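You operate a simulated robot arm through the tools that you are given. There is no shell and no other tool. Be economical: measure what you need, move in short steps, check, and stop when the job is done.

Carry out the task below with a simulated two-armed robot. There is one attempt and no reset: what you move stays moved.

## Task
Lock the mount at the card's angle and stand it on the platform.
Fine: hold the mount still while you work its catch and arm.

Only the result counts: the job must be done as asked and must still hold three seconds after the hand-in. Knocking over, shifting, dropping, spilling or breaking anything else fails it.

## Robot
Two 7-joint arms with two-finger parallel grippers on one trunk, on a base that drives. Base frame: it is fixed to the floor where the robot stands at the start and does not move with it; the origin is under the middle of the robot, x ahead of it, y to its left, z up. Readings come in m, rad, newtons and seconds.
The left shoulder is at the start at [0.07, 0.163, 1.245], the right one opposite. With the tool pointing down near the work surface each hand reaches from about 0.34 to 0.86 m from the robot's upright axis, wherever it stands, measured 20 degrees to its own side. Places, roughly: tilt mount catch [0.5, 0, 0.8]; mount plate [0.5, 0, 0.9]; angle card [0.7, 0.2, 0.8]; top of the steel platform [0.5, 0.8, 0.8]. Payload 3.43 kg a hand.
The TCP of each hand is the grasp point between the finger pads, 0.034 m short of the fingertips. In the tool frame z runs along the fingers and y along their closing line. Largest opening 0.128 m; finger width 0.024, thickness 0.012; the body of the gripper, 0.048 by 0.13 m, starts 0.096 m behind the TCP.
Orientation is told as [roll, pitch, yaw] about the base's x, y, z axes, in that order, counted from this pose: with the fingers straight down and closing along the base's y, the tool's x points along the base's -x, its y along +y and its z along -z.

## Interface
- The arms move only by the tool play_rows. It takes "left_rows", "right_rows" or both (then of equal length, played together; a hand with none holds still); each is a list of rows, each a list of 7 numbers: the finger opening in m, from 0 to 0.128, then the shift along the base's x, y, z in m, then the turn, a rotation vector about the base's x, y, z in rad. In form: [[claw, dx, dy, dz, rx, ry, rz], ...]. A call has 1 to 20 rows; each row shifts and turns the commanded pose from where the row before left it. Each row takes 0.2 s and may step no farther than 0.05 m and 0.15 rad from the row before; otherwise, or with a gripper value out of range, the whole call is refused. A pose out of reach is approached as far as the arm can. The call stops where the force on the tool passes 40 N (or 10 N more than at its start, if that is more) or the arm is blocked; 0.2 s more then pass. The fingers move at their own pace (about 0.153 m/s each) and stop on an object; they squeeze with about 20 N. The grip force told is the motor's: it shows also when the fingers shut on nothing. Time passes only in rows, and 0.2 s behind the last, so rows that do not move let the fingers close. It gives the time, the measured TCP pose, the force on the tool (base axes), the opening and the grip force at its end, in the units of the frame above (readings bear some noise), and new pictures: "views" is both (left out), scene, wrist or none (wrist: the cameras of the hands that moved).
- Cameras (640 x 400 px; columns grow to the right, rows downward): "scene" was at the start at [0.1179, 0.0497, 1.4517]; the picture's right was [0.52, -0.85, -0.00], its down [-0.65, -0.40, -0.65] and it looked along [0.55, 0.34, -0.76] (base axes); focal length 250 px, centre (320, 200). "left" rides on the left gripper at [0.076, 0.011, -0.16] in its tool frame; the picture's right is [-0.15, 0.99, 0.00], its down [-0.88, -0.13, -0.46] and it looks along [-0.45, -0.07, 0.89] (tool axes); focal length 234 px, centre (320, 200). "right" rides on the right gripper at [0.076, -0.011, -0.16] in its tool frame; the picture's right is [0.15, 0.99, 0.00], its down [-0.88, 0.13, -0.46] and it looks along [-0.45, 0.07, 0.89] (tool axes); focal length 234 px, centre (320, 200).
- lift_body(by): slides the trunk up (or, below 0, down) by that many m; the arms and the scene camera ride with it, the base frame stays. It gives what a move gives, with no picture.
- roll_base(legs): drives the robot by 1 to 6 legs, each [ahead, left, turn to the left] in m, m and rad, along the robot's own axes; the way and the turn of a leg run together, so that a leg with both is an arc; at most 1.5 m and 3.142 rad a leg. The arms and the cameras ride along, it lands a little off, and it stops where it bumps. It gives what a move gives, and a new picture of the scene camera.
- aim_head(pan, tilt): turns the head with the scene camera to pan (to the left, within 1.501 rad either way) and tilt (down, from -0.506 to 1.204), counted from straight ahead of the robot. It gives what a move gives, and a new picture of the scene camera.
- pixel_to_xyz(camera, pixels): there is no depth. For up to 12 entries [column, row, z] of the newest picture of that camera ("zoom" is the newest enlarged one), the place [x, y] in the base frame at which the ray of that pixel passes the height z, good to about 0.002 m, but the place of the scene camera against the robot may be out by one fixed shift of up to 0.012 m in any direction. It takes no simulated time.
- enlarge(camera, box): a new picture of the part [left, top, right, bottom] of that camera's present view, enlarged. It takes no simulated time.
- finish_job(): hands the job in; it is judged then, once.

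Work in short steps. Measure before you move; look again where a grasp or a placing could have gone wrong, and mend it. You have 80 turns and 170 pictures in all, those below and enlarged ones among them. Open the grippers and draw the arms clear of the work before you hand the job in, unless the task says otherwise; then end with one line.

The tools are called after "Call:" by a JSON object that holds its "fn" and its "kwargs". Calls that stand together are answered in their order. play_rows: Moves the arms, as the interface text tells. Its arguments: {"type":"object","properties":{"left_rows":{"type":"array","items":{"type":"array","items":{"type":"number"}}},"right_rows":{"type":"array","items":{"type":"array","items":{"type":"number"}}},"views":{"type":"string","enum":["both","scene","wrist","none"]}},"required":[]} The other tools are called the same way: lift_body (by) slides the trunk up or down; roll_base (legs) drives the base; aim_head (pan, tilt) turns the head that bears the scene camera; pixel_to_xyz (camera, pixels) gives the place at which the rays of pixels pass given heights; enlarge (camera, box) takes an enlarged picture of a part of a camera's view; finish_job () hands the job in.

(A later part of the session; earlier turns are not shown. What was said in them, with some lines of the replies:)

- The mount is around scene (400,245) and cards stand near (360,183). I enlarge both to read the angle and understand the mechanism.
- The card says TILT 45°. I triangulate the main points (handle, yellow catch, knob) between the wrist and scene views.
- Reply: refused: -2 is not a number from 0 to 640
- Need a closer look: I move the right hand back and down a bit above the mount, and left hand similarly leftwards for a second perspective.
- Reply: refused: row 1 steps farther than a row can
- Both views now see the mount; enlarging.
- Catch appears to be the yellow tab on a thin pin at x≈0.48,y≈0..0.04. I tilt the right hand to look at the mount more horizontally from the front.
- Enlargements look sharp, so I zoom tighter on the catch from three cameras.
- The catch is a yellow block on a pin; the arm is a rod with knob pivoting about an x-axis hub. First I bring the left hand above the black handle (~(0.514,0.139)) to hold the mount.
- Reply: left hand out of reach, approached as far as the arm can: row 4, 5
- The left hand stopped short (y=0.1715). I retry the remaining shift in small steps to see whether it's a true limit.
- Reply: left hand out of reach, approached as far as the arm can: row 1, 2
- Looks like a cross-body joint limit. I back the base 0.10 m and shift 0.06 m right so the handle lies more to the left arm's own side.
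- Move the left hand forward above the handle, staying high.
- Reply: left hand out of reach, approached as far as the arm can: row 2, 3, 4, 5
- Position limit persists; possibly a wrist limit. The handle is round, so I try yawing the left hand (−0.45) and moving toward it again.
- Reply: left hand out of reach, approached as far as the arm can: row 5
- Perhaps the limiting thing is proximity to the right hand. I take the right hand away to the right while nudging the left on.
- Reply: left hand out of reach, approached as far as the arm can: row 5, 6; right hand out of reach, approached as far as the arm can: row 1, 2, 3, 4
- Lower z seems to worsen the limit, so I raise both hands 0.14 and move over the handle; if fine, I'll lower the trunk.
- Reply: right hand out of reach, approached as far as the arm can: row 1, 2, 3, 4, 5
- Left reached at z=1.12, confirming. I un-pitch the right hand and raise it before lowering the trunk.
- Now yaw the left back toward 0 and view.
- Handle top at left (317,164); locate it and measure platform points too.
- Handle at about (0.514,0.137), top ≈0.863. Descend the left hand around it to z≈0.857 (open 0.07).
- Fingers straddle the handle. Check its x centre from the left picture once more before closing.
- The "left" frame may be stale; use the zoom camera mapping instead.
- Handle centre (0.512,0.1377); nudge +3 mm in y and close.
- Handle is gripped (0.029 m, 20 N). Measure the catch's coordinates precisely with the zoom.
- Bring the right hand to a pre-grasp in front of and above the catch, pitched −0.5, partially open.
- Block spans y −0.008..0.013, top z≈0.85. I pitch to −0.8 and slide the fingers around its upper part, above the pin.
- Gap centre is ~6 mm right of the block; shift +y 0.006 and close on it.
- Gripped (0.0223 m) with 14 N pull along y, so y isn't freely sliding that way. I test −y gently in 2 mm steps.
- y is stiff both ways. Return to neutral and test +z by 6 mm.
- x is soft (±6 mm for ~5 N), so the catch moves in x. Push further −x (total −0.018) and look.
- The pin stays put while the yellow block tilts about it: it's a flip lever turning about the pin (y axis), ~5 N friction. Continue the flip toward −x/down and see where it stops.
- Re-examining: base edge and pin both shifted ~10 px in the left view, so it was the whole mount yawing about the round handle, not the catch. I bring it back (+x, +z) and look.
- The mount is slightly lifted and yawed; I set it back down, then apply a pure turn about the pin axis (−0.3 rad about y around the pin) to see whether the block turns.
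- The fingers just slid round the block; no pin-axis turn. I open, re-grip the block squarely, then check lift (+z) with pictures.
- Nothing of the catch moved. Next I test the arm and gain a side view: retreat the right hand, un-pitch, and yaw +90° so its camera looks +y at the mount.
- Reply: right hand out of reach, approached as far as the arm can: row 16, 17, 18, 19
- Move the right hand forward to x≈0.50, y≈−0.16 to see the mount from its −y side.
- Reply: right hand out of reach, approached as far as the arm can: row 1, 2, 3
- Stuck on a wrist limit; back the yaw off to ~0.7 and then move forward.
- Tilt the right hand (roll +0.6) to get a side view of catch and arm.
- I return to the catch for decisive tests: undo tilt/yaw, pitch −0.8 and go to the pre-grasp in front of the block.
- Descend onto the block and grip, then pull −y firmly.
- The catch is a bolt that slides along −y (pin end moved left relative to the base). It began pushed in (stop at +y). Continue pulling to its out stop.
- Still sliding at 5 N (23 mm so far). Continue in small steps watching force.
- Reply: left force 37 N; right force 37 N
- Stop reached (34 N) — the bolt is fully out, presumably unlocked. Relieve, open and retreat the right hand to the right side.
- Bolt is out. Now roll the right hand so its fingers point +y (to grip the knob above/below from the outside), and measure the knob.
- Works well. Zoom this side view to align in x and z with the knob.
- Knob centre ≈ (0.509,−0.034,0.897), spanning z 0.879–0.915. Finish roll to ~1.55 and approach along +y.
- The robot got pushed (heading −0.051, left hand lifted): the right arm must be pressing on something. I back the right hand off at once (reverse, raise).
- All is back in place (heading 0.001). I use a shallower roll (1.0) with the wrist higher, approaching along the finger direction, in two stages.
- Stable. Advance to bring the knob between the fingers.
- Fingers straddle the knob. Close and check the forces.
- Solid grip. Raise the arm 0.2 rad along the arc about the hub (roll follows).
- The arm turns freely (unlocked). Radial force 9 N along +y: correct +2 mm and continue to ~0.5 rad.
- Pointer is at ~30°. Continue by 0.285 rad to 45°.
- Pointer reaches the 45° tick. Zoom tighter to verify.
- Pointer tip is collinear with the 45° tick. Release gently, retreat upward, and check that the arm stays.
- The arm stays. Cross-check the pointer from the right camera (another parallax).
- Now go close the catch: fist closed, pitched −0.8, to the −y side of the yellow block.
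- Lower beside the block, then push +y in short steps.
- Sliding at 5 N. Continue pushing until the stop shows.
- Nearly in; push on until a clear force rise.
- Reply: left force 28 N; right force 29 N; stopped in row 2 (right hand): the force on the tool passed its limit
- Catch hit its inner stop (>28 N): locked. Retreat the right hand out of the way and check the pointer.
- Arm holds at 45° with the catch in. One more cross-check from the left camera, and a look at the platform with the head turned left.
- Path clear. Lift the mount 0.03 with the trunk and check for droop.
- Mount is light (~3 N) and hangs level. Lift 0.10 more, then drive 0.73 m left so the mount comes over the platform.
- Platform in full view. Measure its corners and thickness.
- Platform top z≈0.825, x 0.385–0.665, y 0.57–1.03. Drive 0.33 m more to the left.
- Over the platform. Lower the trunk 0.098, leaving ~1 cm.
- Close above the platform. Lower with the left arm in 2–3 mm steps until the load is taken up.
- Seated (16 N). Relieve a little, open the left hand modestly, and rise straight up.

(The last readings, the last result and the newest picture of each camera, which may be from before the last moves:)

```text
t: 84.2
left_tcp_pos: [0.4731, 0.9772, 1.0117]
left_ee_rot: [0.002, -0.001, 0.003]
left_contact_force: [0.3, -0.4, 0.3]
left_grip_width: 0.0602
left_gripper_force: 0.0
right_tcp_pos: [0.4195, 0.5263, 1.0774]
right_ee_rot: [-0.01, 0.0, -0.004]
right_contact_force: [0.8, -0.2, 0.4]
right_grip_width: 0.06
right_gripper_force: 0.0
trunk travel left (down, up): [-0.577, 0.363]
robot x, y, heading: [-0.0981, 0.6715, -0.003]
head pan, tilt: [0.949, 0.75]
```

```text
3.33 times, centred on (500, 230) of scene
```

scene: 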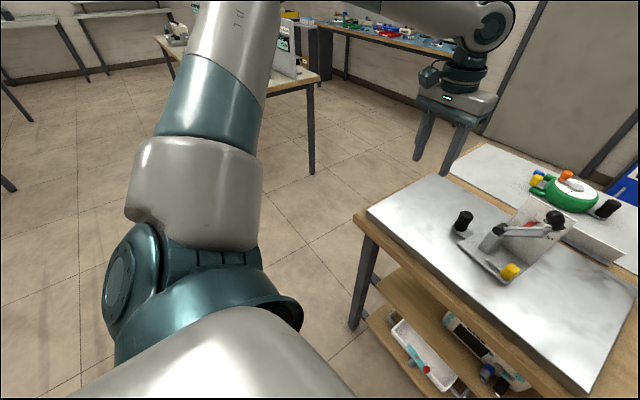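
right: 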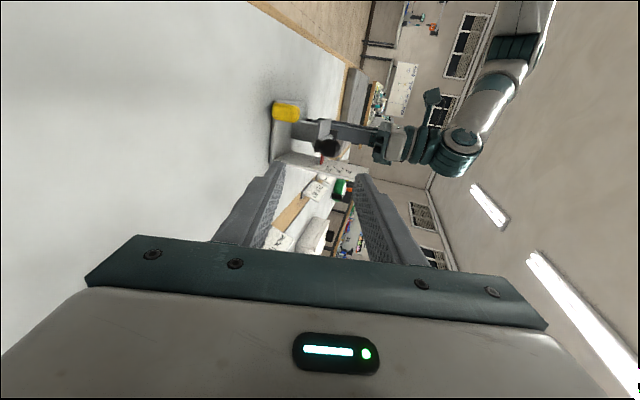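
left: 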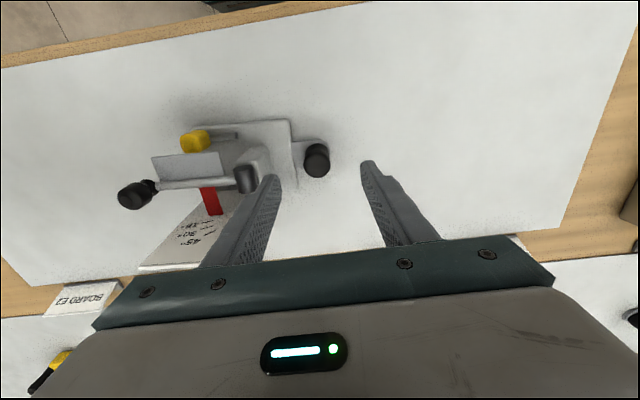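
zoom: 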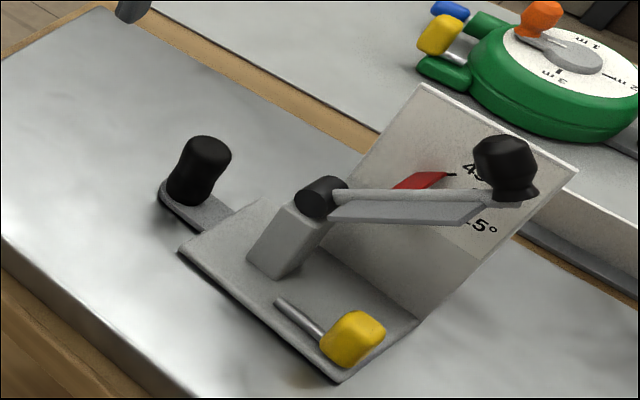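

Mount stands on the platform, arm still at 45°. Verify the pointer frontally with the right wrist camera, held well away.

Call:
{"fn": "play_rows", "kwargs": {"right_rows": [[0.1, -0.015, 0.035, -0.005, 0, -0.14, 0], [0.128, -0.015, 0.04, -0.005, 0, -0.14, 0], [0.128, -0.015, 0.04, -0.01, 0, -0.14, 0], [0.128, -0.01, 0.04, -0.01, 0, -0.14, 0], [0.128, 0, 0.04, -0.01, 0, -0.14, 0], [0.128, 0, 0.02, 0, 0, 0, 0]], "views": "wrist"}}

Call:
{"fn": "enlarge", "kwargs": {"camera": "right", "box": [260, 140, 400, 240]}}

Call:
{"fn": "enlarge", "kwargs": {"camera": "scene", "box": [510, 205, 550, 235]}}

```text
t: 85.7
left_tcp_pos: [0.4754, 0.975, 1.0111]
left_ee_rot: [0.002, -0.004, 0.003]
left_contact_force: [0.4, -0.1, 0.2]
left_grip_width: 0.0601
left_gripper_force: 0.0
right_tcp_pos: [0.3637, 0.7436, 1.0378]
right_ee_rot: [-0.006, -0.7, -0.006]
right_contact_force: [-1.2, -0.2, 0.4]
right_grip_width: 0.1282
right_gripper_force: 0.1
trunk travel left (down, up): [-0.577, 0.363]
robot x, y, heading: [-0.0974, 0.6712, 0.0]
head pan, tilt: [0.949, 0.75]
```

right: 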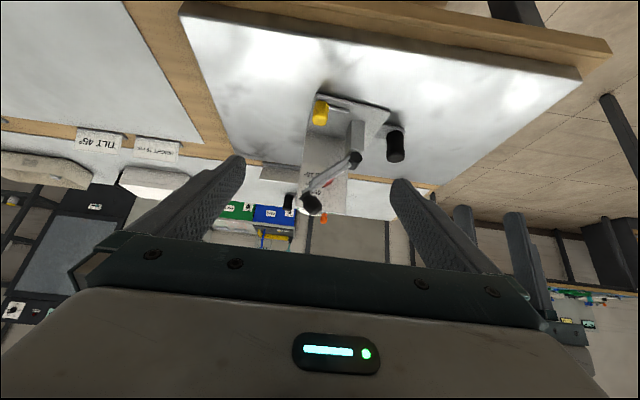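

```text
4.00 times, centred on (330, 190) of right
```

zoom: 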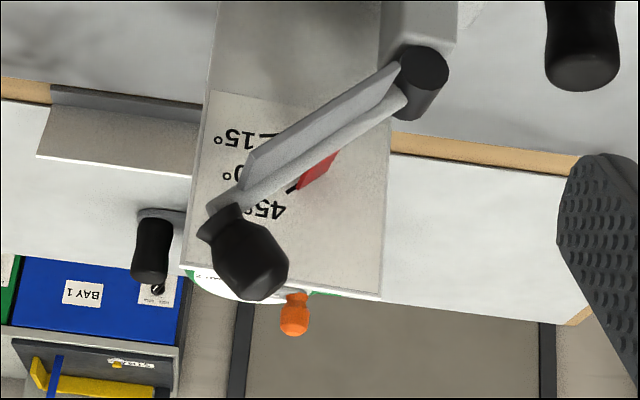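

```text
13.33 times, centred on (530, 220) of scene
```

zoom: 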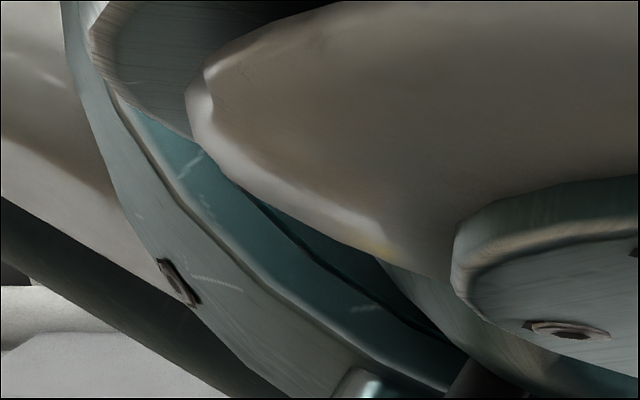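

Call:
{"fn": "enlarge", "kwargs": {"camera": "right", "box": [305, 170, 345, 200]}}

```text
13.33 times, centred on (325, 185) of right
```

zoom: 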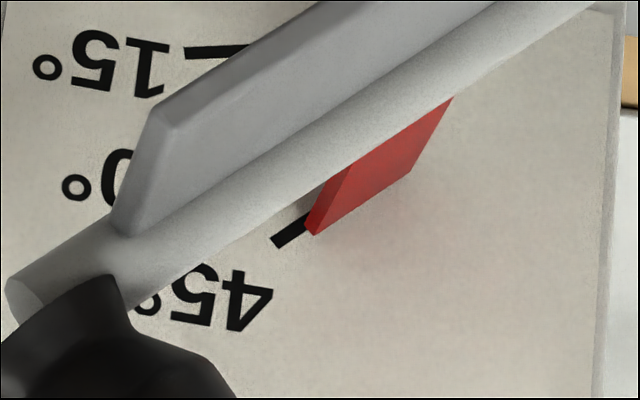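

Pointer is at the tick, perhaps a degree or two high. I measure the rod's true angle from tighter zooms of both rod ends.

Call:
{"fn": "enlarge", "kwargs": {"camera": "right", "box": [330, 155, 360, 180]}}

Call:
{"fn": "enlarge", "kwargs": {"camera": "right", "box": [295, 178, 325, 203]}}

Call:
{"fn": "pixel_to_xyz", "kwargs": {"camera": "right", "pixels": [[347.5, 165.75, 0.9], [347.5, 165.75, 0.91], [347.5, 165.75, 0.92], [318.25, 185.15, 0.94], [318.25, 185.15, 0.95], [318.25, 185.15, 0.96], [318.25, 185.15, 0.97], [334.75, 175.25, 0.92], [334.75, 175.25, 0.93], [334.75, 175.25, 0.94]]}}

```text
16.00 times, centred on (345, 168) of right
```

zoom: 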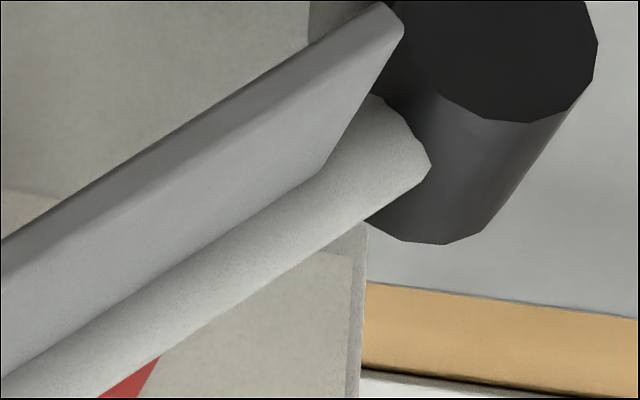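

```text
16.00 times, centred on (310, 190) of right
```

zoom: 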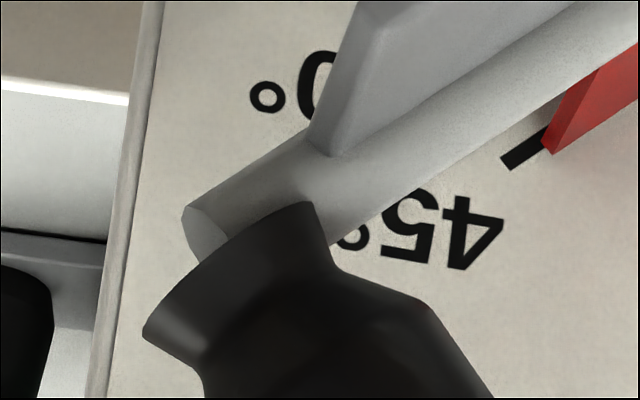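

```text
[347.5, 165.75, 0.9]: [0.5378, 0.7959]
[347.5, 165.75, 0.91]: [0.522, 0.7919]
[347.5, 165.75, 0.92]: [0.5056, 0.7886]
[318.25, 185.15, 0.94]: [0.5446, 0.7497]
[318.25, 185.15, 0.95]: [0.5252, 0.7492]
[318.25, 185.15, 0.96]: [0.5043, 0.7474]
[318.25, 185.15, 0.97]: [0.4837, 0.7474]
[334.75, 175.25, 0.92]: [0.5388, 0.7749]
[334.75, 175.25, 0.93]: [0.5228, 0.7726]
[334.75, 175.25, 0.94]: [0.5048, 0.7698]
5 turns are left
```

Rod slope from the rays: dz 0.040 / dy 0.042 ≈ 44°, i.e. 45° within error. Draw the right arm up and clear, then hand in.

Call:
{"fn": "play_rows", "kwargs": {"right_rows": [[0.128, -0.01, -0.03, 0.02, 0, 0.1, 0], [0.128, 0, -0.04, 0.02, 0, 0.14, 0], [0.128, 0, -0.04, 0.02, 0, 0.14, 0], [0.128, 0, -0.04, 0.01, 0, 0.14, 0], [0.128, 0, -0.04, 0, 0, 0.14, 0], [0.128, 0, 0, 0, 0, 0, 0]], "views": "scene"}}

```text
t: 87.0
left_tcp_pos: [0.4749, 0.9761, 1.0109]
left_ee_rot: [0.0, -0.002, 0.004]
left_contact_force: [0.9, 0.5, -0.3]
left_grip_width: 0.0598
left_gripper_force: 0.1
right_tcp_pos: [0.3518, 0.5525, 1.1086]
right_ee_rot: [-0.009, -0.037, -0.003]
right_contact_force: [-0.4, 0.0, 0.3]
right_grip_width: 0.128
right_gripper_force: 0.1
trunk travel left (down, up): [-0.577, 0.363]
robot x, y, heading: [-0.0991, 0.6743, -0.004]
head pan, tilt: [0.949, 0.75]
4 turns are left
```

scene: 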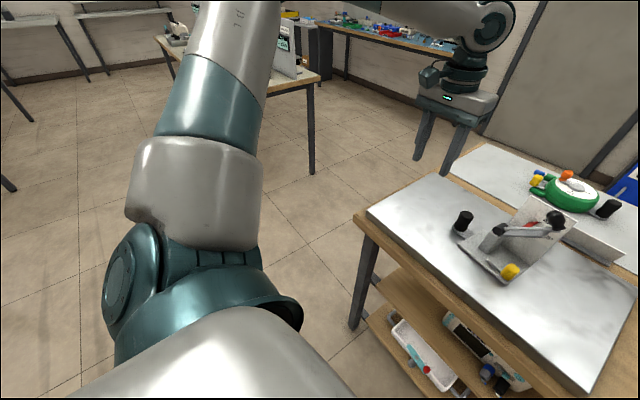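

The mount stands on the platform at (500,245), with the arm at 45° and the catch in; both hands are clear and open.

Call:
{"fn": "finish_job", "kwargs": {}}

```text
The job is handed in.
```

The mount is locked at the card's 45° and stands on the steel platform; the arm measured about 44° from the pictures, and I released both hands and drew them clear before handing in.
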